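You operate a simulated robot arm through the tools that you are given. There is no shell and no other tool. Be economical: measure what you need, move in short steps, check, and stop when the job is done.

You are at the controls of a simulated robot arm. One attempt, no reset.

## Task
Put things in order on the dresser top. At the end: the yellow cloth bag stands where the red bottle stood; the purple labels tin stands on top of the pale crumpled paper; the red bottle stands where the teal pin stood; the teal pin stands where the green dust pad stood; the green dust pad stands where the purple labels tin stood; whatever was shut is shut again. Leave all else as you found it, and nothing knocked over.
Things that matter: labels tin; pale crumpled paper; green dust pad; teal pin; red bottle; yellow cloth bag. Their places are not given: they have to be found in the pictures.

The check looks at the end state, three seconds after you hand in, the way a careful person would. Anything else that was tipped, shoved, dropped, spilled or broken makes it a failure. Flat cloth is picked up by pressing the open fingertips on it (5 to 10 N) and closing them slowly along it; thin cloth reads only 2 to 8 mm in the jaws.

## Robot
A 7-joint arm with a two-finger parallel gripper, fixed in place. Base frame: the origin is at the foot of the arm, x ahead of it, y to its left, z up; the work surface is at about z = 80. Readings come in cm, degrees, newtons and seconds.
With the tool pointing down near the work surface it reaches from about 24 to 68 cm from the base axis. Its first joint turns from -66.0 to 66.0 degrees. Payload 2.4 kg.
The TCP is the grasp point between the finger pads, 3 cm short of the fingertips. In the tool frame z runs along the fingers and y along their closing line. The gripper opens to 9.4 cm. The fingers are 2.8 cm wide and 1 cm thick; the gripper's body (5 by 9.6 cm) begins 5.5 cm behind the TCP.
Orientation is told as [roll, pitch, yaw] about the base's x, y, z axes, in that order, counted from this pose: with the fingers straight down and closing along the base's y, the tool's x points along the base's -x, its y along +y and its z along -z.

## Interface
- The arm moves only by the tool arm_command. Its argument "motion" is a list of rows, each a list of 7 numbers: the shift along the tool's x, y, z in units of 300 mm (1.0 is 300 mm), then the turn, a rotation vector about the tool's x, y, z in units of 120 degrees (1.0 is 120 degrees), then the finger opening in cm, from 0 to 9.4. In form: [[x, y, z, wx, wy, wz, hand], ...]. A call has 1 to 8 rows; each row is the pose to reach, as a shift and turn from the pose commanded when the call began, along the tool's axes at that moment. A call with a number of a shift or a turn outside -1 to 1 is refused whole. Rows are played at 5 a second. More than 5 cm and 8.6 degrees between two rows, or a gripper value outside its range, and nothing of the call is played. Where a pose cannot be reached the arm comes as near as it can. A force on the tool above 40 N (or 10 N above the force at the start of the call, whichever is more), or a blocked arm, ends the call early, and 0.2 s more pass. Each finger travels about 15.3 cm/s and halts on what it meets, pressing with about 32 N; the grip force reading is that of the motor and also rises with nothing between the fingers. The clock runs only during rows and for 0.2 s after the last one: add rows that repeat a pose to give the fingers time. It gives the time, the measured TCP pose, the force on the tool (base axes), the opening and the grip force at its end, in the units of the frame above (readings bear some noise).
- Cameras (640 x 400 px; columns grow to the right, rows downward): "scene" is fixed at [3.78, 48.36, 142.82]; the picture's right is [-0.71, -0.71, 0.00], its down [-0.50, 0.49, -0.71] and it looks along [0.51, -0.50, -0.70] (base axes); focal length 350 px, centre (320, 200). "wrist" rides on the gripper at [7.6, 1.4, -10.3] in the tool frame; the picture's right is [-0.18, 0.98, 0.00], its down [-0.75, -0.14, -0.64] and it looks along [-0.63, -0.12, 0.77] (tool axes); focal length 243 px, centre (320, 200).
- snapshot(camera): a new picture of that camera. The clock stands still meanwhile.
- locate(camera, pixels): for up to 12 pixels [column, row] of the newest picture of that camera ("zoom" is the newest enlarged one), the place [x, y, z] in the base frame of the surface seen there, good to about 0.2 cm. The clock stands still meanwhile.
- zoom(camera, box): a new picture of the part [left, top, right, bottom] of that camera's present view, enlarged. The clock stands still meanwhile.
- sign_off(): hands the job in; it is judged then, once.

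Go step by step. Measure first, check grasps and placings, and put right what went wrong. The budget is 80 turns and 54 pictures, counting those below and the enlarged ones. Unless the task says otherwise, let go and move clear before handing in, and close with one line.

The tools are called after "Emit:" as name(argument=value, ...) on one line, values as JSON. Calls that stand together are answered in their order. arm_command: Moves the arm, as the interface text tells. Its arguments: {"type":"object","properties":{"motion":{"type":"array"}},"required":["motion"]} The other tools are called the same way: snapshot (camera) takes a picture; locate (camera, pixels) gives the place of the surface under pixels of a picture; zoom (camera, box) takes an enlarged picture of a part of a camera's view; sign_off () hands the job in.

At the start:

```text
time: 0.0
tcp_pos: [38.66, 16.63, 106.11]
tool_rot: [0.1, 0.0, 0.1]
force: [0.0, 0.3, -0.2]
grip_width: 9.42
finger_force: 0.1
```

scene: 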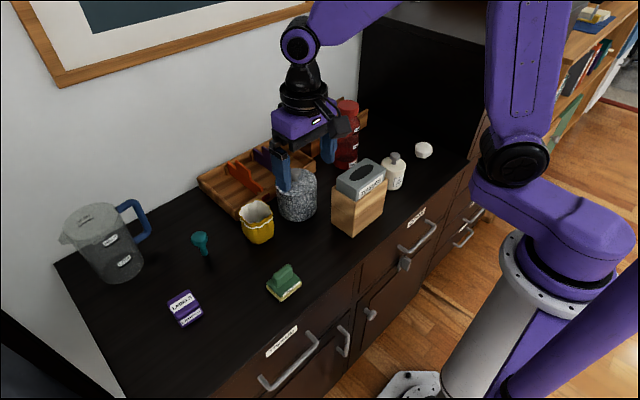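
wrist: 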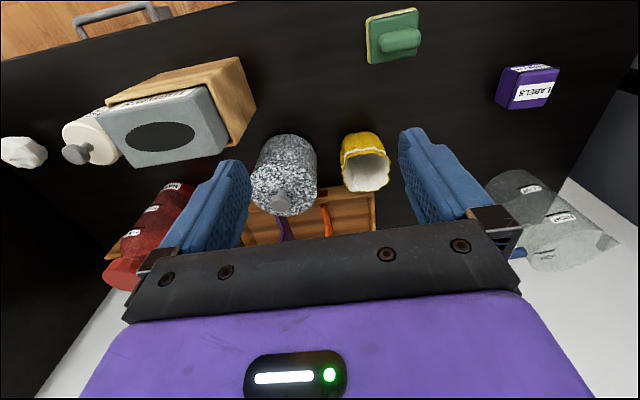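

The scene shows all six things: tin (185,308), pad (284,282), pin (200,242), bag (257,222), red bottle (347,135) and probably the pale paper (424,150). I'll zoom in and measure them.

Emit:
zoom(camera="scene", box=[150, 180, 310, 340])

Emit:
zoom(camera="scene", box=[270, 80, 450, 240])

Emit:
locate(camera="scene", pixels=[[182, 300], [189, 318], [284, 275], [284, 293], [200, 238], [207, 254], [257, 208], [258, 238], [347, 103], [345, 163], [424, 145], [423, 157]])

```text
2.50 times, centred on (230, 260) of scene
```

zoom: 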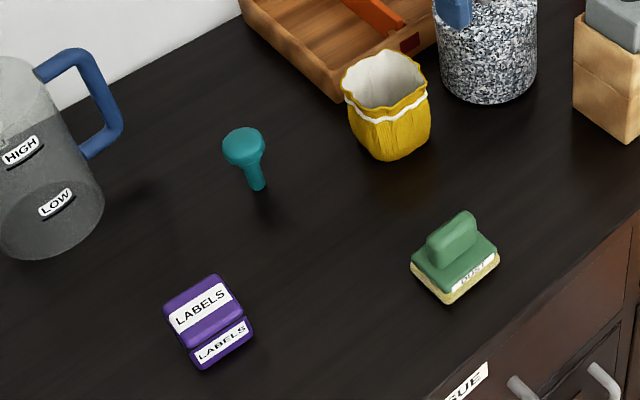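

```text
2.50 times, centred on (360, 160) of scene
```

zoom: 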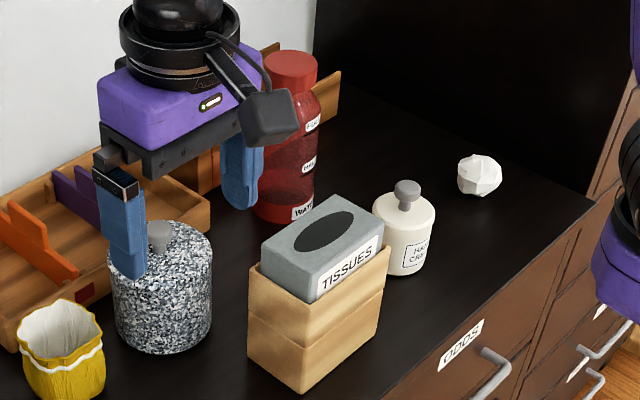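

```text
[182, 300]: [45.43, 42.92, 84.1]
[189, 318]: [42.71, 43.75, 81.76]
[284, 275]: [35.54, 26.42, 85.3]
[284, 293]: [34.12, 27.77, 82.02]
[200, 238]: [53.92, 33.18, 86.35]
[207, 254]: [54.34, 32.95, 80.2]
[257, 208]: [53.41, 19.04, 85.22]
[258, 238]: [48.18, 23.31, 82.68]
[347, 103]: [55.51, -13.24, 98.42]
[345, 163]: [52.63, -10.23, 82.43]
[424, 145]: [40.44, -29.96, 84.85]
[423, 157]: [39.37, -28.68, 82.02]
```

Zooming tighter on the paper, red bottle and pin to get sizes.

Emit:
zoom(camera="scene", box=[394, 130, 454, 170])

Emit:
locate(camera="zoom", pixels=[[320, 150], [290, 150], [330, 210], [250, 220], [385, 190], [300, 270], [320, 110], [380, 130], [270, 180], [200, 300], [450, 250], [370, 250]])

Emit:
zoom(camera="scene", box=[310, 90, 400, 180])

Emit:
locate(camera="scene", pixels=[[341, 101], [357, 101], [348, 98], [355, 125], [352, 140], [340, 165], [355, 166], [365, 120], [390, 155], [394, 180], [365, 175], [297, 175]])

```text
10.00 times, centred on (424, 150) of scene
```

zoom: 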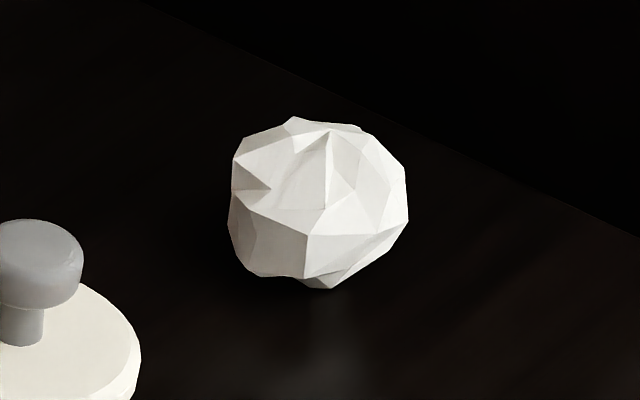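

```text
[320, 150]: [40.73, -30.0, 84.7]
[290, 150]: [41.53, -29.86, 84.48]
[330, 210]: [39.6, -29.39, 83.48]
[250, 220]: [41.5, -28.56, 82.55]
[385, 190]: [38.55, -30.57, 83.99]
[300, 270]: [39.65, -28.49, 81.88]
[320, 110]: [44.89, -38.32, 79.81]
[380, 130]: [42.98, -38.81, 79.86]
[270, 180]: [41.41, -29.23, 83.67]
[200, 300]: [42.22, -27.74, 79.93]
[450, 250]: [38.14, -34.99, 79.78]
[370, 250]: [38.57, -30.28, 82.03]
```

```text
4.44 times, centred on (355, 135) of scene
```

zoom: 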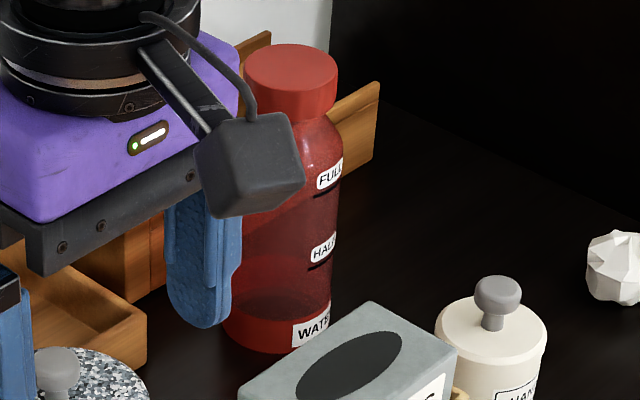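

```text
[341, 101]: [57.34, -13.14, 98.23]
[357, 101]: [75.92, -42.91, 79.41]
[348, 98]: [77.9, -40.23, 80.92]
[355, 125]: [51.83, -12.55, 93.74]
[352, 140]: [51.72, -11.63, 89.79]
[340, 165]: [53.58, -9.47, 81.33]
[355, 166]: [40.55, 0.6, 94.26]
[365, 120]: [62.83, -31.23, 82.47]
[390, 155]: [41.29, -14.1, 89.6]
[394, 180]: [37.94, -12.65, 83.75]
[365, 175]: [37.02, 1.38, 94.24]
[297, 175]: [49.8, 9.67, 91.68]
```

The paper is a ball about 4 cm tall near (40.4,-30.3). I'll start with the tin, so I move over it for a closer look.

Emit:
arm_command(motion=[[0.004, 0.156, 0.013, 0, 0, 0, 9.4], [0.009, 0.312, 0.027, 0, 0, 0, 9.4], [0.013, 0.468, 0.04, 0, 0, 0, 9.4], [0.018, 0.624, 0.053, 0, 0, 0, 9.4], [0.022, 0.78, 0.067, 0, 0, 0, 9.4]])

Emit:
snapshot(camera="wrist")

Emit:
snapshot(camera="scene")

```text
time: 1.2
tcp_pos: [38.24, 39.77, 104.07]
tool_rot: [0.0, 0.0, -0.2]
force: [-0.6, 0.3, 0.6]
grip_width: 9.41
finger_force: 0.1
```

```text
47 pictures are left
```

wrist: 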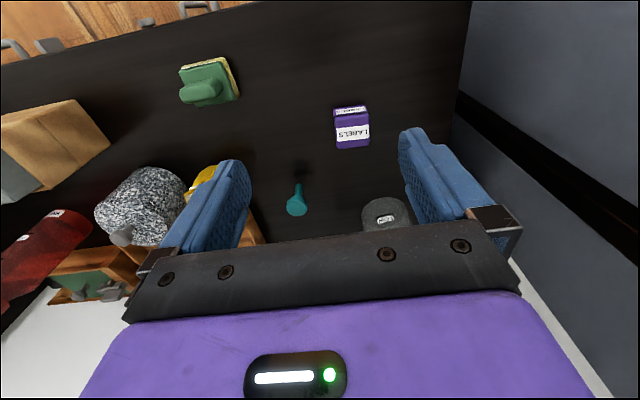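

```text
46 pictures are left
```

scene: 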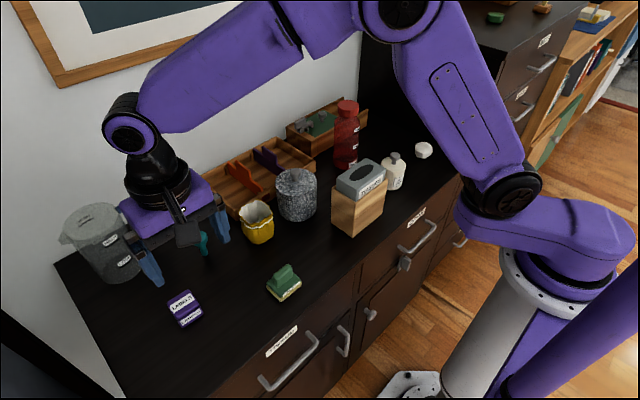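

The tin shows at wrist (352,127). Zooming on it, and on the pad and pin nearby.

Emit:
zoom(camera="wrist", box=[312, 95, 392, 155])

Emit:
locate(camera="wrist", pixels=[[336, 108], [366, 107], [334, 121], [369, 120], [337, 148], [369, 145], [352, 111], [352, 133], [297, 204], [298, 184], [183, 72], [235, 97]])

Emit:
zoom(camera="scene", box=[155, 280, 215, 335])

Emit:
locate(camera="scene", pixels=[[169, 301], [187, 292], [201, 310], [184, 324], [180, 327], [203, 318], [178, 314], [197, 307], [280, 268], [292, 267], [268, 282], [300, 281]])

```text
6.67 times, centred on (352, 125) of wrist
```

zoom: 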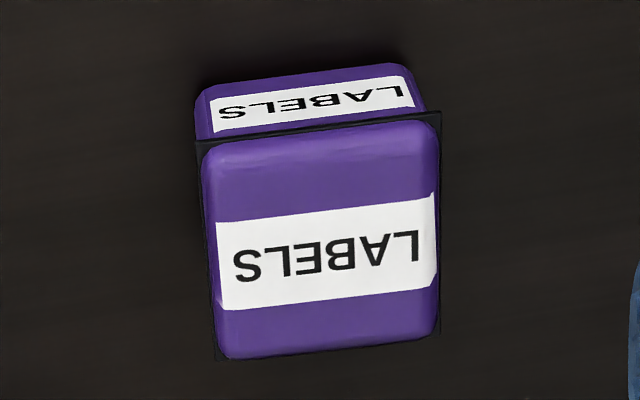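

```text
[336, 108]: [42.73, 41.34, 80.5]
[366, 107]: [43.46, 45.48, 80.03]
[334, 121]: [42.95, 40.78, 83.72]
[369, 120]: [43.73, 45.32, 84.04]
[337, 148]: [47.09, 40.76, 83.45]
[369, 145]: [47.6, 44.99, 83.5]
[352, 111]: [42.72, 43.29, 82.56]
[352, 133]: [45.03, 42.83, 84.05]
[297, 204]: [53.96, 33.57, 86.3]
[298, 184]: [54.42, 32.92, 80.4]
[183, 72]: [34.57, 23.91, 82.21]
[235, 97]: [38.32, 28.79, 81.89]
```

```text
7.27 times, centred on (185, 308) of scene
```

zoom: 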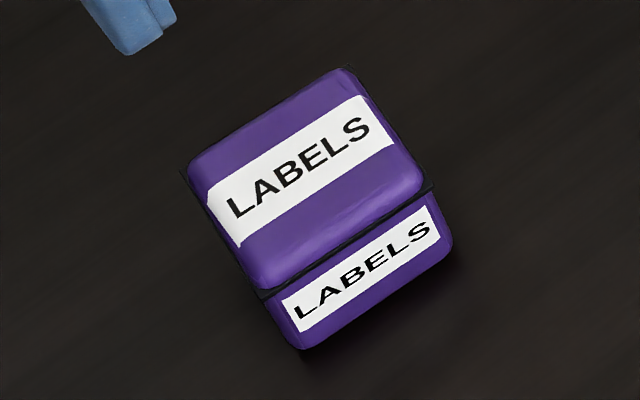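

```text
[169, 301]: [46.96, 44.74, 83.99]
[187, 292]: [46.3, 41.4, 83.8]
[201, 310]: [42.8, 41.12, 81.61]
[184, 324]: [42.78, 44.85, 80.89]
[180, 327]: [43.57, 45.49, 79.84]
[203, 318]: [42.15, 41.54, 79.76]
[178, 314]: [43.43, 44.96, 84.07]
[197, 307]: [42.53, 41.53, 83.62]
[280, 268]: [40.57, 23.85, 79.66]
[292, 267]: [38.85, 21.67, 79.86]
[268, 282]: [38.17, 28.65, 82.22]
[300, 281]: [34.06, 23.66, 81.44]
```

The tin is about 4.5 cm square and 4 cm tall, centred at (45.1,43.0) and turned about -8°. I'll lower the open jaws around it.

Emit:
arm_command(motion=[[-0.08, 0.033, 0.1, 0, 0, 0.022, 9.4], [-0.16, 0.066, 0.2, 0, 0, 0.044, 9.4], [-0.2367, 0.099, 0.303, 0, 0, 0.067, 9.4], [-0.2367, 0.099, 0.433, 0, 0, 0.067, 9.4], [-0.2367, 0.099, 0.567, 0, 0, 0.067, 9.4], [-0.2367, 0.099, 0.687, 0, 0, 0.067, 9.4], [-0.2367, 0.099, 0.687, 0, 0, 0.067, 9.4]])

Emit:
snapshot(camera="wrist")

```text
time: 2.8
tcp_pos: [45.13, 42.91, 83.59]
tool_rot: [0.0, 0.0, -8.1]
force: [-0.1, 0.5, 0.3]
grip_width: 9.39
finger_force: 0.1
```

```text
43 pictures are left
```

wrist: 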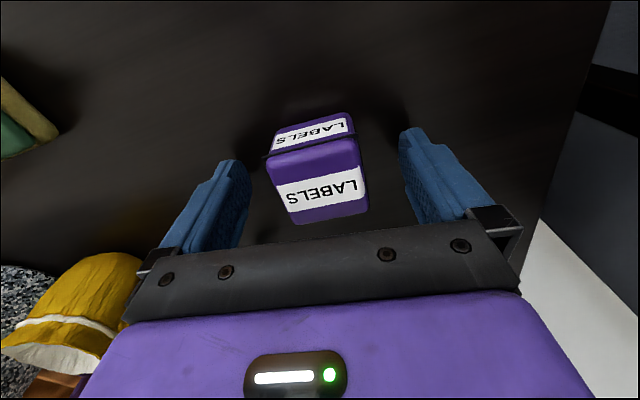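

The tin sits centred between the pads, so I'll close on it.

Emit:
arm_command(motion=[[0, 0, 0, 0, 0, 0, 6.5], [0, 0, 0, 0, 0, 0, 5], [0, 0, 0, 0, 0, 0, 3], [0, 0, 0, 0, 0, 0, 3], [0, 0, 0, 0, 0, 0, 3]])

Emit:
snapshot(camera="wrist")

```text
time: 4.0
tcp_pos: [45.17, 42.92, 83.71]
tool_rot: [0.0, 0.0, -8.0]
force: [0.4, 0.0, -0.2]
grip_width: 4.98
finger_force: 32.2
```

```text
42 pictures are left
```

wrist: 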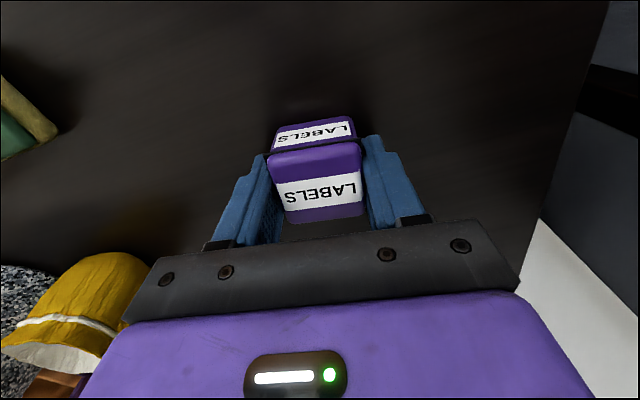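

The tin is held (4.98 cm, 32 N). I'll lift it high and start travelling toward the paper.

Emit:
arm_command(motion=[[0, 0, -0.147, 0, 0, 0, 3], [0, 0, -0.293, 0, 0, 0, 3], [0, 0, -0.44, 0, 0, 0, 3], [0, 0, -0.587, 0, 0, 0, 3], [0, 0, -0.733, 0, 0, 0, 3], [-0.022, -0.158, -0.733, 0, 0, -0.022, 3], [-0.044, -0.317, -0.733, 0, 0, -0.044, 3], [-0.067, -0.475, -0.733, 0, 0, -0.067, 3]])

```text
time: 5.8
tcp_pos: [45.01, 28.66, 105.65]
tool_rot: [0.0, 0.0, 0.2]
force: [-0.3, 0.4, 0.2]
grip_width: 4.95
finger_force: 31.6
```

Still held. Continuing the travel.

Emit:
arm_command(motion=[[0.025, -0.143, 0, 0, 0, 0, 3], [0.05, -0.286, 0, 0, 0, 0, 3], [0.075, -0.429, 0, 0, 0, 0, 3], [0.1, -0.571, 0, 0, 0, 0, 3], [0.125, -0.714, 0, 0, 0, 0, 3], [0.15, -0.857, 0, 0, 0, 0, 3], [0.172, -1.0, 0, 0, 0, 0, 3]])

Emit:
arm_command(motion=[[0, -0.15, 0, 0, 0, 0, 3], [0, -0.3, 0, 0, 0, 0, 3], [0, -0.45, 0, 0, 0, 0, 3], [0, -0.6, 0, 0, 0, 0, 3], [0, -0.7, 0, 0, 0, 0, 3], [0, -0.7, 0, 0, 0, 0, 3]])

Emit:
snapshot(camera="wrist")

```text
time: 7.4
tcp_pos: [40.07, -1.42, 105.49]
tool_rot: [0.0, 0.0, 0.0]
force: [0.0, -0.3, -0.5]
grip_width: 4.97
finger_force: 31.7
```

```text
time: 8.8
tcp_pos: [39.77, -22.37, 105.54]
tool_rot: [0.0, 0.0, 0.0]
force: [-0.3, -0.5, -0.8]
grip_width: 4.97
finger_force: 32.6
```

```text
41 pictures are left
```

wrist: 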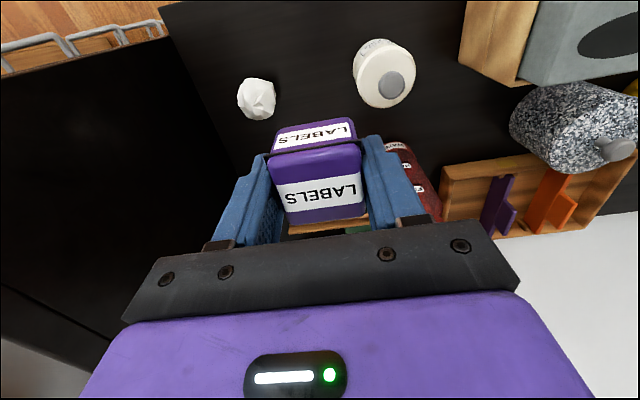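

The paper is at wrist (257,98). I'll zoom in on its top and check the dark panel to its side.

Emit:
zoom(camera="wrist", box=[227, 73, 287, 123])

Emit:
locate(camera="zoom", pixels=[[320, 150], [250, 150], [400, 150], [320, 100], [320, 200], [250, 200], [400, 220], [320, 250], [250, 250], [350, 300], [220, 300], [420, 300]])

Emit:
locate(camera="wrist", pixels=[[200, 60], [190, 100], [150, 100], [100, 150], [60, 200], [220, 150], [390, 85], [350, 85], [415, 75], [385, 50]])

```text
8.00 times, centred on (257, 98) of wrist
```

zoom: 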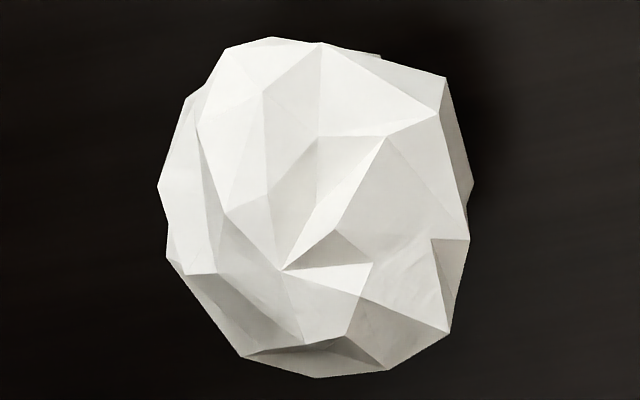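

```text
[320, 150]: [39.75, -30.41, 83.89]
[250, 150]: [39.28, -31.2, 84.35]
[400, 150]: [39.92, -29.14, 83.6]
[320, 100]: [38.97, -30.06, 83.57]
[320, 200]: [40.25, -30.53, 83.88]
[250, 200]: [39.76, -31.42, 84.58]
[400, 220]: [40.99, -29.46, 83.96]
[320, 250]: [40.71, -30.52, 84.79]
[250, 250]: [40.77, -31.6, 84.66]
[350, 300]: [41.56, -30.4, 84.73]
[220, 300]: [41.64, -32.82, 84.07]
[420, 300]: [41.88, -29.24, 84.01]
```

```text
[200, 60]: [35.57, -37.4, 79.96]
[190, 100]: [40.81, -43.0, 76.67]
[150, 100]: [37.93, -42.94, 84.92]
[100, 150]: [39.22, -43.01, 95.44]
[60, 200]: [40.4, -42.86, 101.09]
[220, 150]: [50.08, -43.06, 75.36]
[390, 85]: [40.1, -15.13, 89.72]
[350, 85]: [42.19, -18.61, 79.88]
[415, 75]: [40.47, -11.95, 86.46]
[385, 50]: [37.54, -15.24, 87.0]
```

The panel at y≈-43 leaves enough room. I'll measure the ridge vertices of the paper's top for balance.

Emit:
locate(camera="zoom", pixels=[[385, 137], [434, 112], [370, 266], [284, 270], [337, 232], [322, 45], [262, 92], [315, 140], [268, 195], [230, 218], [360, 296], [428, 240]])

Emit:
locate(camera="zoom", pixels=[[448, 330], [345, 335], [302, 343], [245, 355], [320, 375], [195, 130], [215, 272], [185, 272], [160, 190], [470, 190], [270, 40], [440, 80]])

```text
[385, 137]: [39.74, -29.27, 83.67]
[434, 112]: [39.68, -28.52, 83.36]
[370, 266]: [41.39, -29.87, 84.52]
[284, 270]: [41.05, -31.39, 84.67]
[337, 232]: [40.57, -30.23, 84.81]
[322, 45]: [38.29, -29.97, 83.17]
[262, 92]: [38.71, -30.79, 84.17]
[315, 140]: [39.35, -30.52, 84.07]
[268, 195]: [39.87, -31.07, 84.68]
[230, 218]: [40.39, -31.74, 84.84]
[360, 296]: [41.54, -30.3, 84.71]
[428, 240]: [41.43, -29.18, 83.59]
```

```text
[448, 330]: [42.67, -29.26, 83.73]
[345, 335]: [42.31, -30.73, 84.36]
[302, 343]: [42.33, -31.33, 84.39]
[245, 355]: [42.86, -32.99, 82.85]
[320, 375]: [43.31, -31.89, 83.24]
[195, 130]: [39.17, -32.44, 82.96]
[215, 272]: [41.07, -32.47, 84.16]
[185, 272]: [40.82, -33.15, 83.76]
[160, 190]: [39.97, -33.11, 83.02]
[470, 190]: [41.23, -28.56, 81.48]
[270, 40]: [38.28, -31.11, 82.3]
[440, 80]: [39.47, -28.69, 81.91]
```

The paper's top is fairly flat at z≈84.7, centred on (40.65,-30.85). I'll check where the tin's centre sits relative to the TCP.

Emit:
locate(camera="wrist", pixels=[[274, 157], [358, 146], [288, 220], [363, 213], [315, 150], [325, 215], [274, 140], [352, 122]])

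```text
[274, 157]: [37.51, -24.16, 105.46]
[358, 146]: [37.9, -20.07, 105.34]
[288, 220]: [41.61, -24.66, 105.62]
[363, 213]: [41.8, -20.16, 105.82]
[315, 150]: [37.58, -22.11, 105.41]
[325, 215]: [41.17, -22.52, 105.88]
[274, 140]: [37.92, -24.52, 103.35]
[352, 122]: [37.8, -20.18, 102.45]
```

The tin is centred in the jaws, with its bottom 3.7 cm under the TCP. I'll move over the paper and stop about 2.5 cm short.

Emit:
arm_command(motion=[[-0.016, -0.141, 0, 0, 0, 0, 3], [-0.032, -0.282, 0, 0, 0, 0, 3], [-0.032, -0.282, 0.12, 0, 0, 0, 3], [-0.032, -0.282, 0.24, 0, 0, 0, 3], [-0.032, -0.282, 0.36, 0, 0, 0, 3], [-0.032, -0.282, 0.483, 0, 0, 0, 3], [-0.032, -0.282, 0.483, 0, 0, 0, 3]])

Emit:
zoom(camera="scene", box=[384, 100, 464, 160])

```text
time: 10.4
tcp_pos: [40.88, -30.83, 90.91]
tool_rot: [0.0, 0.0, -0.1]
force: [-0.2, -0.1, 0.0]
grip_width: 4.96
finger_force: 32.2
```

```text
6.67 times, centred on (424, 130) of scene
```

zoom: 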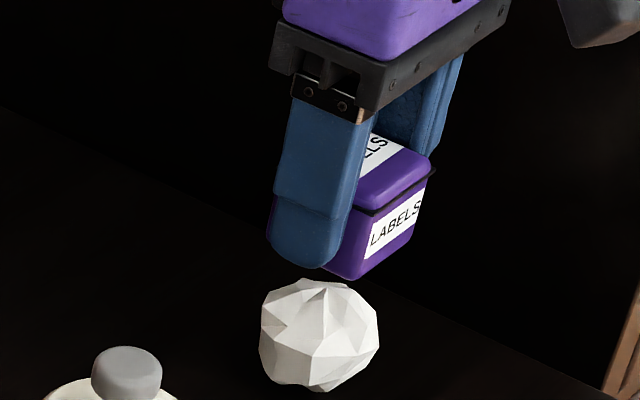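

Well aligned and 2.4 cm above. Lowering slowly while watching the force.

Emit:
arm_command(motion=[[0.004, 0, 0.03, 0, 0, 0, 3], [0.004, 0, 0.055, 0, 0, 0, 3], [0.004, 0, 0.07, 0, 0, 0, 3], [0.004, 0, 0.077, 0, 0, 0, 3], [0.004, 0, 0.077, 0, 0, 0, 3]])

```text
time: 11.6
tcp_pos: [40.73, -30.74, 88.88]
tool_rot: [0.0, -0.1, 0.0]
force: [-3.2, 2.1, 17.3]
grip_width: 4.97
finger_force: 32.5
```

Contact with 17 N at z=88.88. I'll ease up 2 mm and see whether the load is light before opening.

Emit:
arm_command(motion=[[0, 0, -0.008, 0, 0, 0, 3], [0, 0, -0.008, 0, 0, 0, 3]])

Emit:
zoom(camera="scene", box=[384, 100, 464, 160])

```text
time: 12.2
tcp_pos: [40.77, -30.87, 88.84]
tool_rot: [0.0, 0.1, 0.0]
force: [0.8, 0.7, -0.4]
grip_width: 4.98
finger_force: 31.8
```

```text
6.67 times, centred on (424, 130) of scene
```

zoom: 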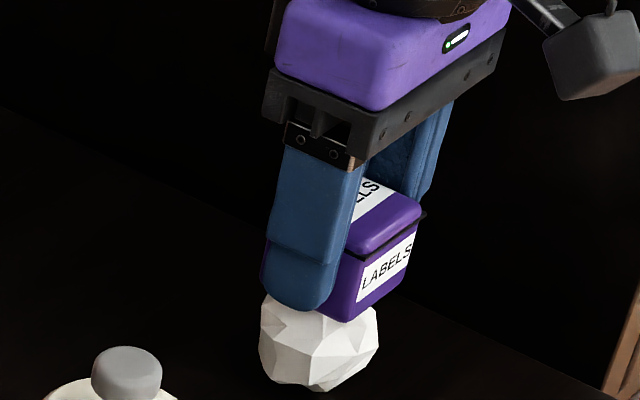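

The load is near zero and the tin sits level on the ball. Opening gently.

Emit:
arm_command(motion=[[0, 0, 0.002, 0, 0, 0, 4.9], [0, 0, 0.002, 0, 0, 0, 5.1], [0, 0, 0.002, 0, 0, 0, 5.4], [0, 0, 0.002, 0, 0, 0, 5.8], [0, 0, 0.002, 0, 0, 0, 6.6], [0, 0, 0.002, 0, 0, 0, 7.6]])

Emit:
zoom(camera="scene", box=[384, 100, 464, 160])

Emit:
snapshot(camera="wrist")

```text
time: 13.6
tcp_pos: [40.81, -30.87, 88.87]
tool_rot: [0.1, 0.1, 0.0]
force: [-0.4, 0.0, -1.7]
grip_width: 7.6
finger_force: 0.1
```

```text
6.67 times, centred on (424, 130) of scene
```

zoom: 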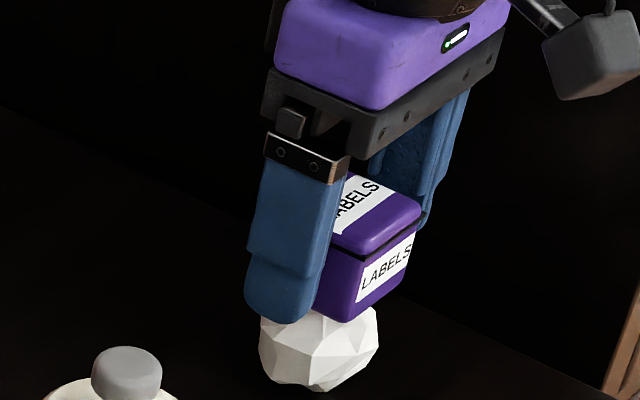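

```text
36 pictures are left
```

wrist: 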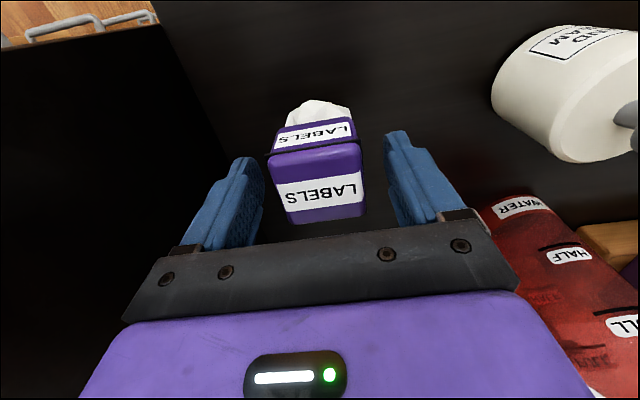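

The tin stands level on its own, with the fingers clear. Raising straight up, then travelling back toward the pad.

Emit:
arm_command(motion=[[0, 0, -0.05, 0, 0, 0, 9], [0, 0, -0.19, 0, 0, 0, 9.4], [0, 0, -0.34, 0, 0, 0, 9.4], [0, 0, -0.49, 0, 0, 0, 9.4], [0, 0, -0.6, 0, 0, 0, 9.4], [0, 0.16, -0.6, 0, 0, 0, 9.4], [0, 0.32, -0.6, 0, 0, 0, 9.4], [0, 0.48, -0.6, 0, 0, 0, 9.4]])

Emit:
arm_command(motion=[[0.02, 0.143, 0, 0, 0, 0, 9.4], [0.04, 0.286, 0, 0, 0, 0, 9.4], [0.06, 0.429, 0, 0, 0, 0, 9.4], [0.08, 0.571, 0, 0, 0, 0, 9.4], [0.1, 0.714, 0, 0, 0, 0, 9.4], [0.12, 0.857, 0, 0, 0, 0, 9.4], [0.14, 1.0, 0, 0, 0, 0, 9.4]])

Emit:
arm_command(motion=[[0.02, 0.12, 0, 0, 0, 0, 9.4], [0.06, 0.26, 0.02, 0, 0, 0, 9.4], [0.11, 0.38, 0.04, 0, 0, 0, 9.4], [0.16, 0.44, 0.06, 0, 0, 0, 9.4], [0.16, 0.44, 0.06, 0, 0, 0, 9.4]])

Emit:
snapshot(camera="wrist")

Emit:
snapshot(camera="scene")

```text
time: 15.4
tcp_pos: [40.84, -16.42, 106.86]
tool_rot: [0.0, -0.1, -0.1]
force: [0.4, 0.2, -1.0]
grip_width: 9.39
finger_force: 0.0
```

```text
time: 17.0
tcp_pos: [36.67, 13.74, 106.88]
tool_rot: [0.0, 0.0, -0.1]
force: [0.5, 0.1, 0.1]
grip_width: 9.4
finger_force: 0.0
```

```text
time: 18.2
tcp_pos: [31.44, 26.96, 105.06]
tool_rot: [0.0, 0.0, 0.0]
force: [-0.1, -0.5, 0.9]
grip_width: 9.41
finger_force: 0.1
```

```text
35 pictures are left
```

wrist: 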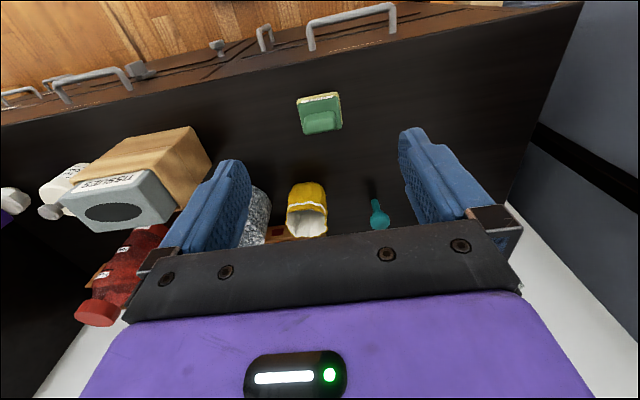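

```text
34 pictures are left
```

scene: 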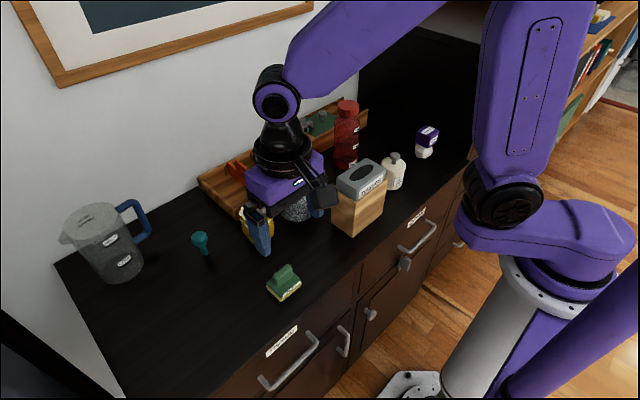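

Tin stands on the paper at scene (427,138). Now measuring the pad at wrist (320,113).

Emit:
zoom(camera="wrist", box=[288, 85, 352, 140])

Emit:
locate(camera="wrist", pixels=[[297, 98], [339, 92], [304, 134], [342, 126], [307, 118], [335, 112], [308, 130], [336, 127], [320, 116], [320, 130], [318, 99], [320, 122]])

```text
7.27 times, centred on (320, 112) of wrist
```

zoom: 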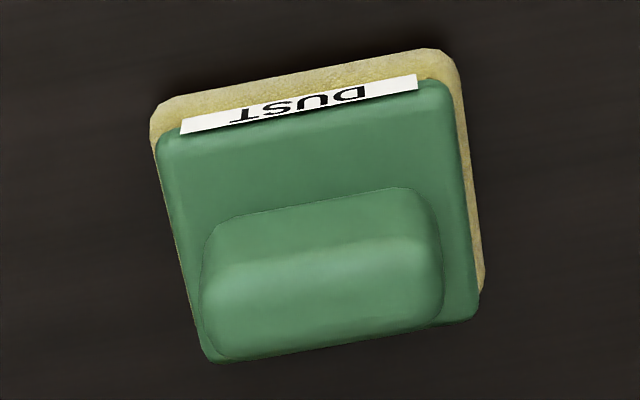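

```text
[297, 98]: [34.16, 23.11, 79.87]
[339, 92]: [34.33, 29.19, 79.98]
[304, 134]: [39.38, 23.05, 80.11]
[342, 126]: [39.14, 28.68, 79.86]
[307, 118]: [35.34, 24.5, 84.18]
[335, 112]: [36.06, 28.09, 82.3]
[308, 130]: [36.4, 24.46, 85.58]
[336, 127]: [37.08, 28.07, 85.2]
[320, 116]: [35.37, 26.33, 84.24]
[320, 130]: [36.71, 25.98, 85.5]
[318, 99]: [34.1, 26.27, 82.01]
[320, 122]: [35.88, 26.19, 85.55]
```

Pad: centre ≈(36.35,26.25), handle 3.8 cm long in y with its top at 85.6, body top ≈82.3. I'll grip the handle end-to-end from above with the tips just over the body.

Emit:
arm_command(motion=[[-0.082, -0.012, 0.12, 0, 0, 0.012, 9.4], [-0.164, -0.025, 0.24, 0, 0, 0.025, 9.4], [-0.164, -0.025, 0.38, 0, 0, 0.025, 9.4], [-0.164, -0.025, 0.5, 0, 0, 0.025, 9.4], [-0.164, -0.025, 0.6, 0, 0, 0.025, 9.4], [-0.164, -0.025, 0.645, 0, 0, 0.025, 9.4], [-0.164, -0.025, 0.645, 0, 0, 0.025, 9.4]])

Emit:
snapshot(camera="wrist")

```text
time: 19.8
tcp_pos: [36.53, 26.01, 85.7]
tool_rot: [0.0, 0.0, -3.0]
force: [-0.3, 0.2, -0.2]
grip_width: 9.4
finger_force: 0.1
```

```text
32 pictures are left
```

wrist: 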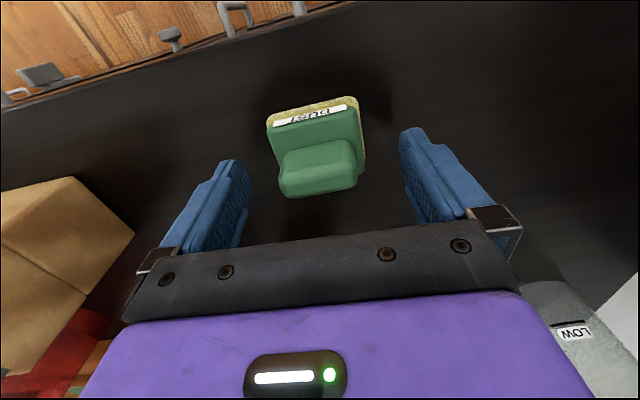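

Aligned. Measuring the pad's edges precisely (for the pin's later target), then closing.

Emit:
locate(camera="wrist", pixels=[[268, 118], [355, 98], [277, 166], [364, 158], [280, 178], [356, 170], [284, 194], [354, 185], [275, 140], [360, 130]])

Emit:
arm_command(motion=[[0, 0, 0.006, 0, 0, 0, 6.5], [0, 0, 0.006, 0, 0, 0, 4.5], [0, 0, 0.006, 0, 0, 0, 2.5], [0, 0, 0.006, 0, 0, 0, 2.5], [0, 0, 0.006, 0, 0, 0, 2.5]])

Emit:
snapshot(camera="wrist")

```text
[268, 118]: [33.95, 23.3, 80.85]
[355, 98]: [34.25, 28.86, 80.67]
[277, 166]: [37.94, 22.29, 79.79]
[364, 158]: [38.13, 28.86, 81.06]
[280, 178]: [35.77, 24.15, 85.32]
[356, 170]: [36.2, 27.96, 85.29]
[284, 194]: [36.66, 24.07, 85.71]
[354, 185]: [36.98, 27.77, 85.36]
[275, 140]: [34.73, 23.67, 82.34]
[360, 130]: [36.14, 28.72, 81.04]
```

```text
time: 21.0
tcp_pos: [36.47, 25.98, 85.57]
tool_rot: [0.0, 0.1, -3.0]
force: [-0.5, 2.5, 2.4]
grip_width: 4.57
finger_force: 31.8
```

```text
31 pictures are left
```

wrist: 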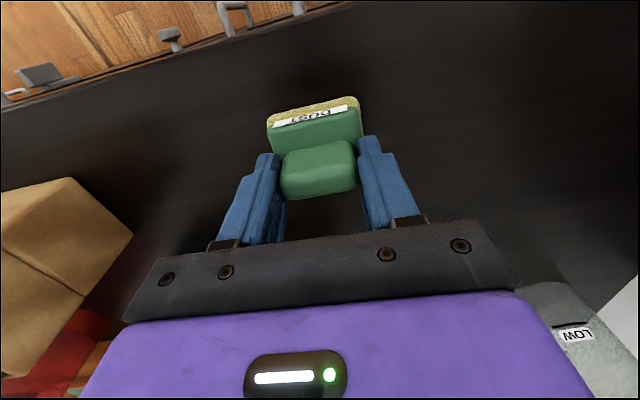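

Held (4.57 cm). Pad centre ≈(36.2,26.0). Lifting and carrying it to the tin's old place at (45.1,43.0).

Emit:
arm_command(motion=[[0, 0, -0.157, 0, 0, 0, 2.5], [0, 0, -0.313, 0, 0, 0, 2.5], [-0.067, 0.145, -0.313, 0, 0, 0, 2.5], [-0.134, 0.29, -0.313, 0, 0, 0, 2.5], [-0.2, 0.436, -0.313, 0, 0, 0, 2.5], [-0.267, 0.581, -0.313, 0, 0, 0, 2.5], [-0.267, 0.581, -0.18, 0, 0, 0, 2.5], [-0.267, 0.581, -0.06, 0, 0, 0, 2.5]])

Emit:
snapshot(camera="wrist")

```text
time: 22.8
tcp_pos: [45.56, 42.96, 87.24]
tool_rot: [0.0, 0.1, -3.0]
force: [0.8, -0.5, 0.2]
grip_width: 4.48
finger_force: 32.0
```

```text
30 pictures are left
```

wrist: 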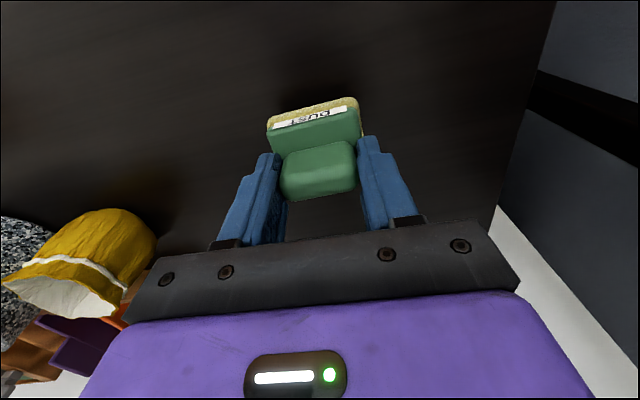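

Over the spot at z=87.24. Lowering to contact at about 85.55.

Emit:
arm_command(motion=[[0.005, 0, 0.03, 0, 0, 0, 2.5], [0.005, 0, 0.05, 0, 0, 0, 2.5], [0.005, 0, 0.056, 0, 0, 0, 2.5], [0.005, 0, 0.056, 0, 0, 0, 2.5]])

```text
time: 23.8
tcp_pos: [45.46, 43.0, 85.51]
tool_rot: [0.0, 0.0, -3.0]
force: [0.2, -0.2, -0.7]
grip_width: 4.54
finger_force: 32.1
```

No contact yet. Going a little lower.

Emit:
arm_command(motion=[[0, 0, 0.004, 0, 0, 0, 2.5], [0, 0, 0.008, 0, 0, 0, 2.5], [0, 0, 0.008, 0, 0, 0, 2.5]])

```text
time: 24.6
tcp_pos: [45.43, 42.88, 85.55]
tool_rot: [0.0, 0.0, -2.9]
force: [-6.0, -4.8, 22.2]
grip_width: 4.5
finger_force: 31.6
```

Firm contact now. Easing up slightly, opening, then rising clear.

Emit:
arm_command(motion=[[0, 0, -0.006, 0, 0, 0, 2.5], [0, 0, -0.006, 0, 0, 0, 5], [0, 0, -0.006, 0, 0, 0, 6.5], [0, 0, -0.006, 0, 0, 0, 8.5], [0, 0, -0.1, 0, 0, 0, 8.5], [0, 0, -0.25, 0, 0, 0, 8.5], [0, 0, -0.4, 0, 0, 0, 8.5]])

Emit:
snapshot(camera="scene")

Emit:
snapshot(camera="wrist")

```text
time: 26.2
tcp_pos: [45.26, 43.3, 97.4]
tool_rot: [0.0, 0.0, -3.0]
force: [-0.4, 0.3, 0.2]
grip_width: 8.51
finger_force: 0.1
```

```text
29 pictures are left
```

scene: 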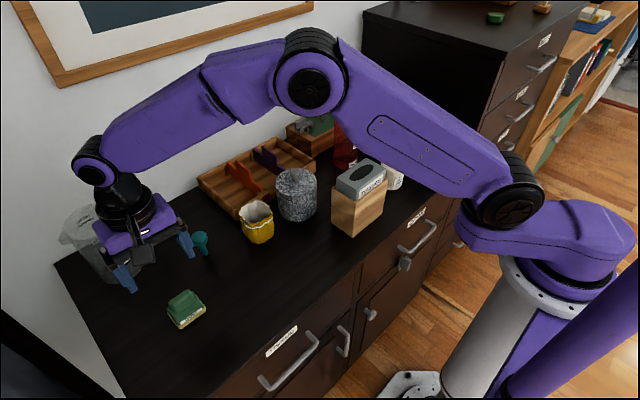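

```text
28 pictures are left
```

wrist: 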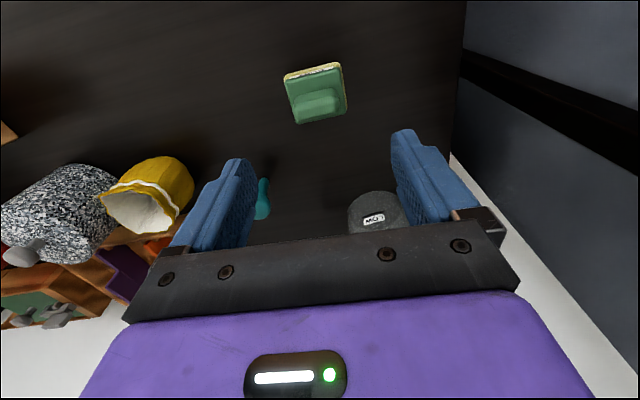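

The pad is in place at scene (185,308). Now I move to look at the pin and the jug's clearance.

Emit:
arm_command(motion=[[0, -0.115, -0.06, 0, 0, -0.01, 8.5], [0, -0.23, -0.12, 0, 0, -0.02, 8.5], [0, -0.35, -0.17, 0, 0, -0.025, 8.5], [0, -0.35, -0.17, 0, 0, -0.025, 8.5]])

Emit:
snapshot(camera="wrist")

Emit:
zoom(camera="scene", box=[50, 190, 230, 340])

Emit:
locate(camera="scene", pixels=[[194, 235], [206, 235], [200, 233], [200, 240], [204, 248], [206, 254], [140, 212], [147, 235], [130, 205], [125, 262], [122, 240], [180, 303]])

```text
time: 27.2
tcp_pos: [44.74, 32.47, 102.73]
tool_rot: [0.0, 0.1, 0.0]
force: [0.3, 0.4, -0.4]
grip_width: 8.48
finger_force: 0.1
```

```text
27 pictures are left
```

wrist: 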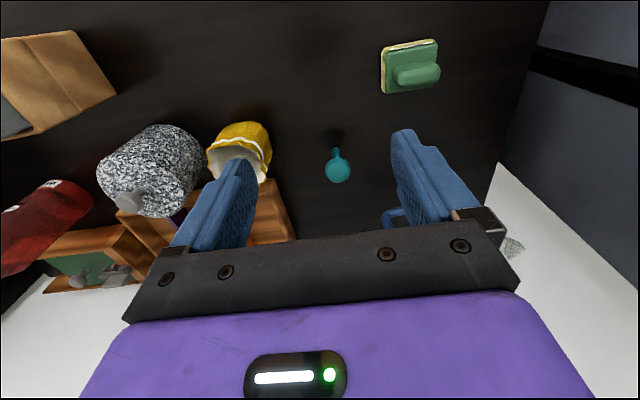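

```text
2.67 times, centred on (140, 265) of scene
```

zoom: 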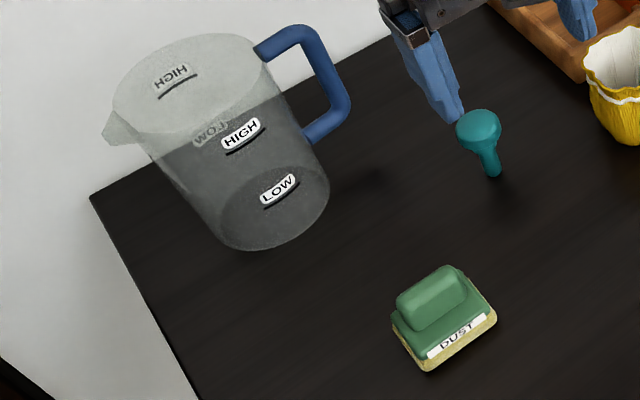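

```text
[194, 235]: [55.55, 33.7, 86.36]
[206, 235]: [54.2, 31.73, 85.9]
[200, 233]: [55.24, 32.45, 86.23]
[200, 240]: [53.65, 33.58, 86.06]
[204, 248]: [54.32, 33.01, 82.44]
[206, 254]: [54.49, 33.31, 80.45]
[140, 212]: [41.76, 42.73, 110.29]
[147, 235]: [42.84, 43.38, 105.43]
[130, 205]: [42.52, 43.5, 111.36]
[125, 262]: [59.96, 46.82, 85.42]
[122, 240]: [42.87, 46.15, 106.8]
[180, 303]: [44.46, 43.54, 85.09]
```

Locating the jug's handle and the pin's knob in the fresh zoom.

Emit:
locate(camera="zoom", pixels=[[348, 100], [320, 45], [325, 130], [325, 190], [458, 128], [500, 125], [479, 112], [480, 130], [486, 150], [494, 176], [295, 35], [478, 144]])

Emit:
locate(camera="wrist", pixels=[[327, 168], [349, 166], [337, 180], [338, 160], [337, 152], [395, 215], [208, 155], [268, 150], [262, 183], [240, 125], [290, 225], [240, 170]])

```text
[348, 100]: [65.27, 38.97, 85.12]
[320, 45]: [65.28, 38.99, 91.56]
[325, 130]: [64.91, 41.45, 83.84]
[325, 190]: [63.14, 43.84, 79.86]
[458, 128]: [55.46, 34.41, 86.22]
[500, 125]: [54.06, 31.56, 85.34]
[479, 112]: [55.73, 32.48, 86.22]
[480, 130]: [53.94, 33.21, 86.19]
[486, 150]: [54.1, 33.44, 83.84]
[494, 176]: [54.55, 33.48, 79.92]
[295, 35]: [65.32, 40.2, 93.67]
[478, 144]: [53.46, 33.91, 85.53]
```

```text
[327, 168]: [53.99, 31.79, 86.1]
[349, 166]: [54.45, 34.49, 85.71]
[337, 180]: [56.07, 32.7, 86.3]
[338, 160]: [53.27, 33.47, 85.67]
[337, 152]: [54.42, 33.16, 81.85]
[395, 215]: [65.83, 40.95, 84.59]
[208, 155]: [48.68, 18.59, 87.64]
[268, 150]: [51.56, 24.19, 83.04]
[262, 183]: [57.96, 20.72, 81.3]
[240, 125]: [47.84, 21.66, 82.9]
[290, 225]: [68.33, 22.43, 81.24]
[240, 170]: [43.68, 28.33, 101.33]
```

The pin's knob is centred at (54.7,33.1), z 84.2–86.3. The jug handle (65,40) is well clear. Descending around the knob.

Emit:
arm_command(motion=[[-0.12, 0.007, 0.1, 0, 0, 0, 7], [-0.24, 0.014, 0.2, 0, 0, 0, 7], [-0.332, 0.02, 0.3, 0, 0, 0, 7], [-0.332, 0.02, 0.44, 0, 0, 0, 7], [-0.332, 0.02, 0.53, 0, 0, 0, 7], [-0.332, 0.02, 0.59, 0, 0, 0, 7], [-0.332, 0.02, 0.59, 0, 0, 0, 7]])

Emit:
snapshot(camera="wrist")

```text
time: 28.8
tcp_pos: [54.79, 33.21, 84.81]
tool_rot: [0.0, -0.1, 0.0]
force: [0.6, 0.0, 0.3]
grip_width: 6.98
finger_force: 0.1
```

```text
25 pictures are left
```

wrist: 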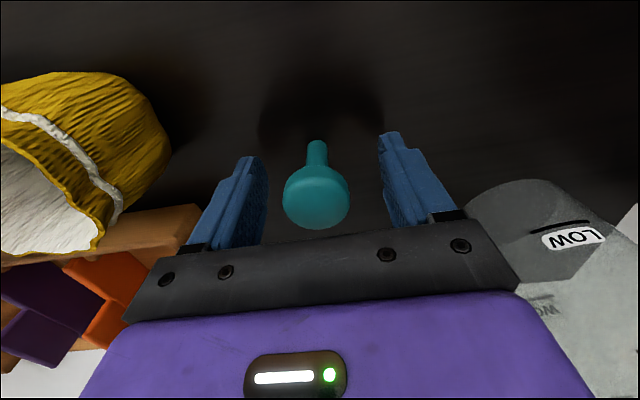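

Checking that the knob is centred under the pads before closing.

Emit:
locate(camera="wrist", pixels=[[283, 195], [349, 193], [316, 168], [317, 228], [316, 200], [316, 143], [316, 155]])

```text
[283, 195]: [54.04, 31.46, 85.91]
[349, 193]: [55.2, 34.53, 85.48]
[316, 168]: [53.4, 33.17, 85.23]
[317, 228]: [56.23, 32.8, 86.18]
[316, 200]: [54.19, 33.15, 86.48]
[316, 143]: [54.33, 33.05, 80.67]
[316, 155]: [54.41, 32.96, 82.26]
```

Centred at (54.8,33.05). Closing gently.

Emit:
arm_command(motion=[[0, -0.003, 0, 0, 0, 0, 5], [0, -0.003, 0, 0, 0, 0, 4], [0, -0.003, 0, 0, 0, 0, 3.3], [0, -0.003, 0, 0, 0, 0, 2.5], [0, -0.003, 0, 0, 0, 0, 1.5], [0, -0.003, 0, 0, 0, 0, 1.5]])

Emit:
snapshot(camera="wrist")

```text
time: 30.2
tcp_pos: [54.97, 33.11, 84.75]
tool_rot: [-0.1, 0.0, 0.0]
force: [-0.7, 0.4, 0.4]
grip_width: 3.15
finger_force: 31.7
```

```text
24 pictures are left
```

wrist: 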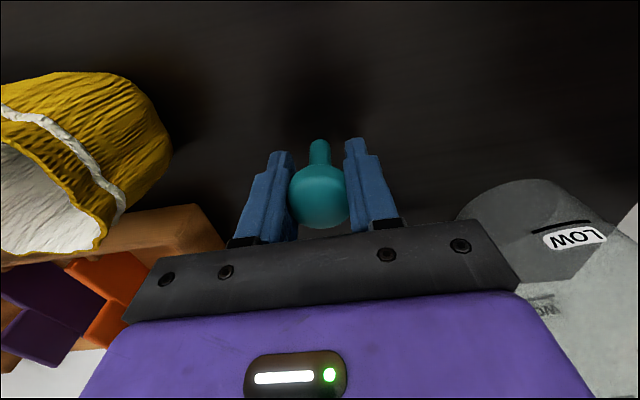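

Held (3.15 cm). Carrying the pin to the pad's old place (36.2,26.0).

Emit:
arm_command(motion=[[0, 0, -0.15, 0, 0, 0, 1.5], [0, 0, -0.3, 0, 0, 0, 1.5], [0.124, -0.047, -0.3, 0, 0, 0, 1.5], [0.248, -0.094, -0.3, 0, 0, 0, 1.5], [0.372, -0.141, -0.3, 0, 0, 0, 1.5], [0.496, -0.188, -0.3, 0, 0, 0, 1.5], [0.62, -0.235, -0.3, 0, 0, 0, 1.5], [0.62, -0.235, -0.16, 0, 0, 0, 1.5]])

Emit:
arm_command(motion=[[0, 0, 0.06, 0, 0, 0, 1.5], [0, 0, 0.11, 0, 0, 0, 1.5], [0, 0, 0.14, 0, 0, 0, 1.5], [0, 0, 0.148, 0, 0, 0, 1.5], [0, 0, 0.148, 0, 0, 0, 1.5]])

Emit:
zoom(camera="scene", box=[230, 220, 350, 320])

```text
time: 32.0
tcp_pos: [36.29, 25.82, 89.41]
tool_rot: [0.0, 0.0, 0.0]
force: [-0.3, 0.1, -0.3]
grip_width: 3.14
finger_force: 31.9
```

```text
time: 33.2
tcp_pos: [36.21, 26.07, 85.25]
tool_rot: [0.0, -0.1, 0.0]
force: [-0.3, 0.2, -0.5]
grip_width: 3.16
finger_force: 32.3
```

```text
4.00 times, centred on (290, 270) of scene
```

zoom: 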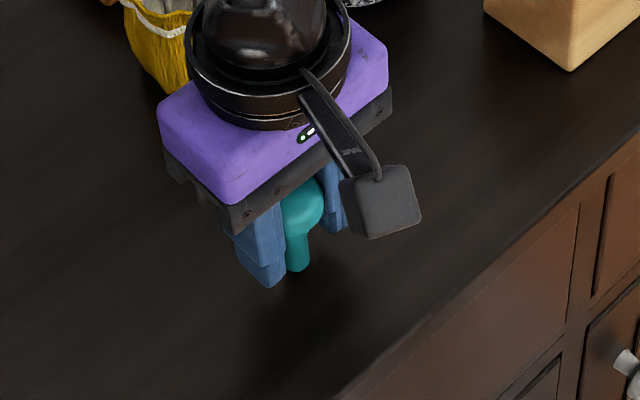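

No contact yet at 85.25. Continuing down in small steps.

Emit:
arm_command(motion=[[0, 0, 0.007, 0, 0, 0, 1.5], [0, 0, 0.012, 0, 0, 0, 1.5], [0, 0, 0.015, 0, 0, 0, 1.5], [0, 0, 0.015, 0, 0, 0, 1.5]])

```text
time: 34.2
tcp_pos: [36.26, 26.03, 84.74]
tool_rot: [0.0, 0.0, 0.1]
force: [-1.2, -1.0, 10.1]
grip_width: 3.15
finger_force: 32.0
```

Contact at 84.74, matching the pick height. Easing 1 mm and opening gently.

Emit:
arm_command(motion=[[0, 0, -0.003, 0, 0, 0, 1.5], [0, 0, -0.003, 0, 0, 0, 3.1], [0, 0, -0.003, 0, 0, 0, 3.3], [0, 0, -0.003, 0, 0, 0, 3.7], [0, 0, -0.003, 0, 0, 0, 4.5], [0, 0, -0.003, 0, 0, 0, 6], [0, 0, -0.003, 0, 0, 0, 7]])

Emit:
snapshot(camera="wrist")

```text
time: 35.8
tcp_pos: [36.13, 25.94, 84.91]
tool_rot: [0.0, -0.1, 0.0]
force: [0.0, -0.2, 0.1]
grip_width: 6.99
finger_force: 0.0
```

```text
22 pictures are left
```

wrist: 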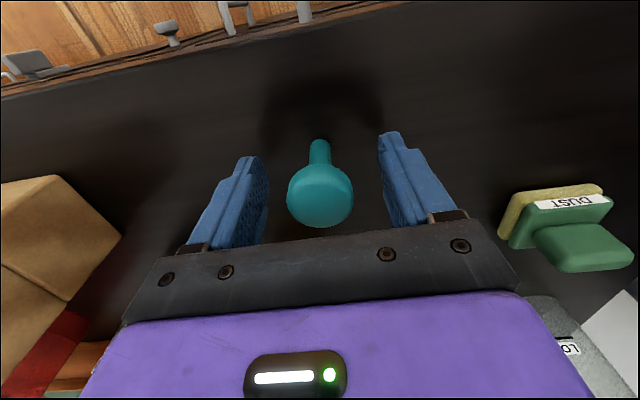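

The pin stands at its new place. Rising and moving toward the red bottle for a measured view.

Emit:
arm_command(motion=[[0, 0, -0.12, 0, 0, 0, 7], [0, 0, -0.27, 0, 0, 0, 8], [0, 0, -0.42, 0, 0, 0, 9.4], [0, 0, -0.57, 0, 0, 0, 9.4], [0, 0, -0.72, 0, 0, 0, 9.4], [0, 0, -0.86, 0, 0, 0, 9.4], [0, -0.15, -0.88, 0, 0, 0, 9.4], [0, -0.3, -0.9, 0, 0, 0, 9.4]])

Emit:
arm_command(motion=[[-0.03, -0.143, 0, 0, 0, 0, 9.4], [-0.06, -0.286, 0, 0, 0, 0, 9.4], [-0.09, -0.429, 0, 0, 0, 0, 9.4], [-0.12, -0.571, 0, 0, 0, 0, 9.4], [-0.15, -0.714, 0, 0, 0, 0, 9.4], [-0.18, -0.857, 0, 0, 0, 0, 9.4], [-0.2, -0.98, 0, 0, 0, 0, 9.4], [-0.2, -0.98, 0, 0, 0, 0, 9.4]])

Emit:
snapshot(camera="wrist")

Emit:
snapshot(camera="scene")

```text
time: 37.6
tcp_pos: [36.13, 17.06, 111.81]
tool_rot: [0.0, 0.0, -0.1]
force: [-0.7, 0.1, 0.5]
grip_width: 9.39
finger_force: 0.0
```

```text
time: 39.4
tcp_pos: [42.36, -12.42, 111.41]
tool_rot: [0.0, 0.0, 0.0]
force: [-0.3, 0.2, -1.1]
grip_width: 9.39
finger_force: 0.0
```

```text
21 pictures are left
```

wrist: 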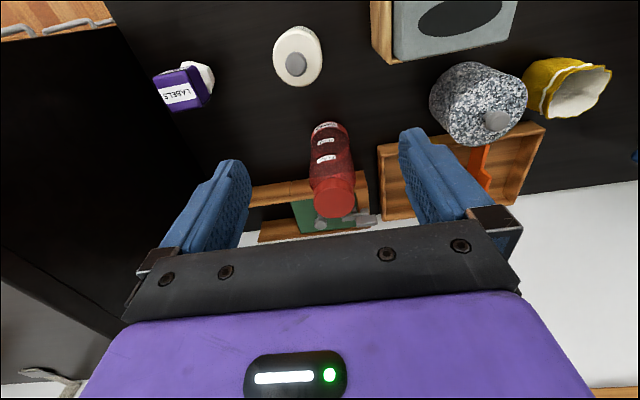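

```text
20 pictures are left
```

scene: 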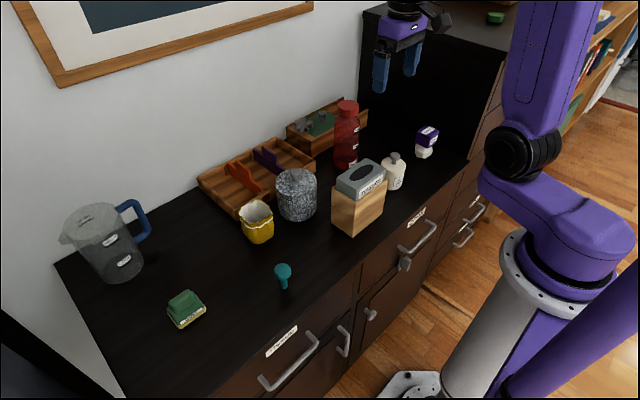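

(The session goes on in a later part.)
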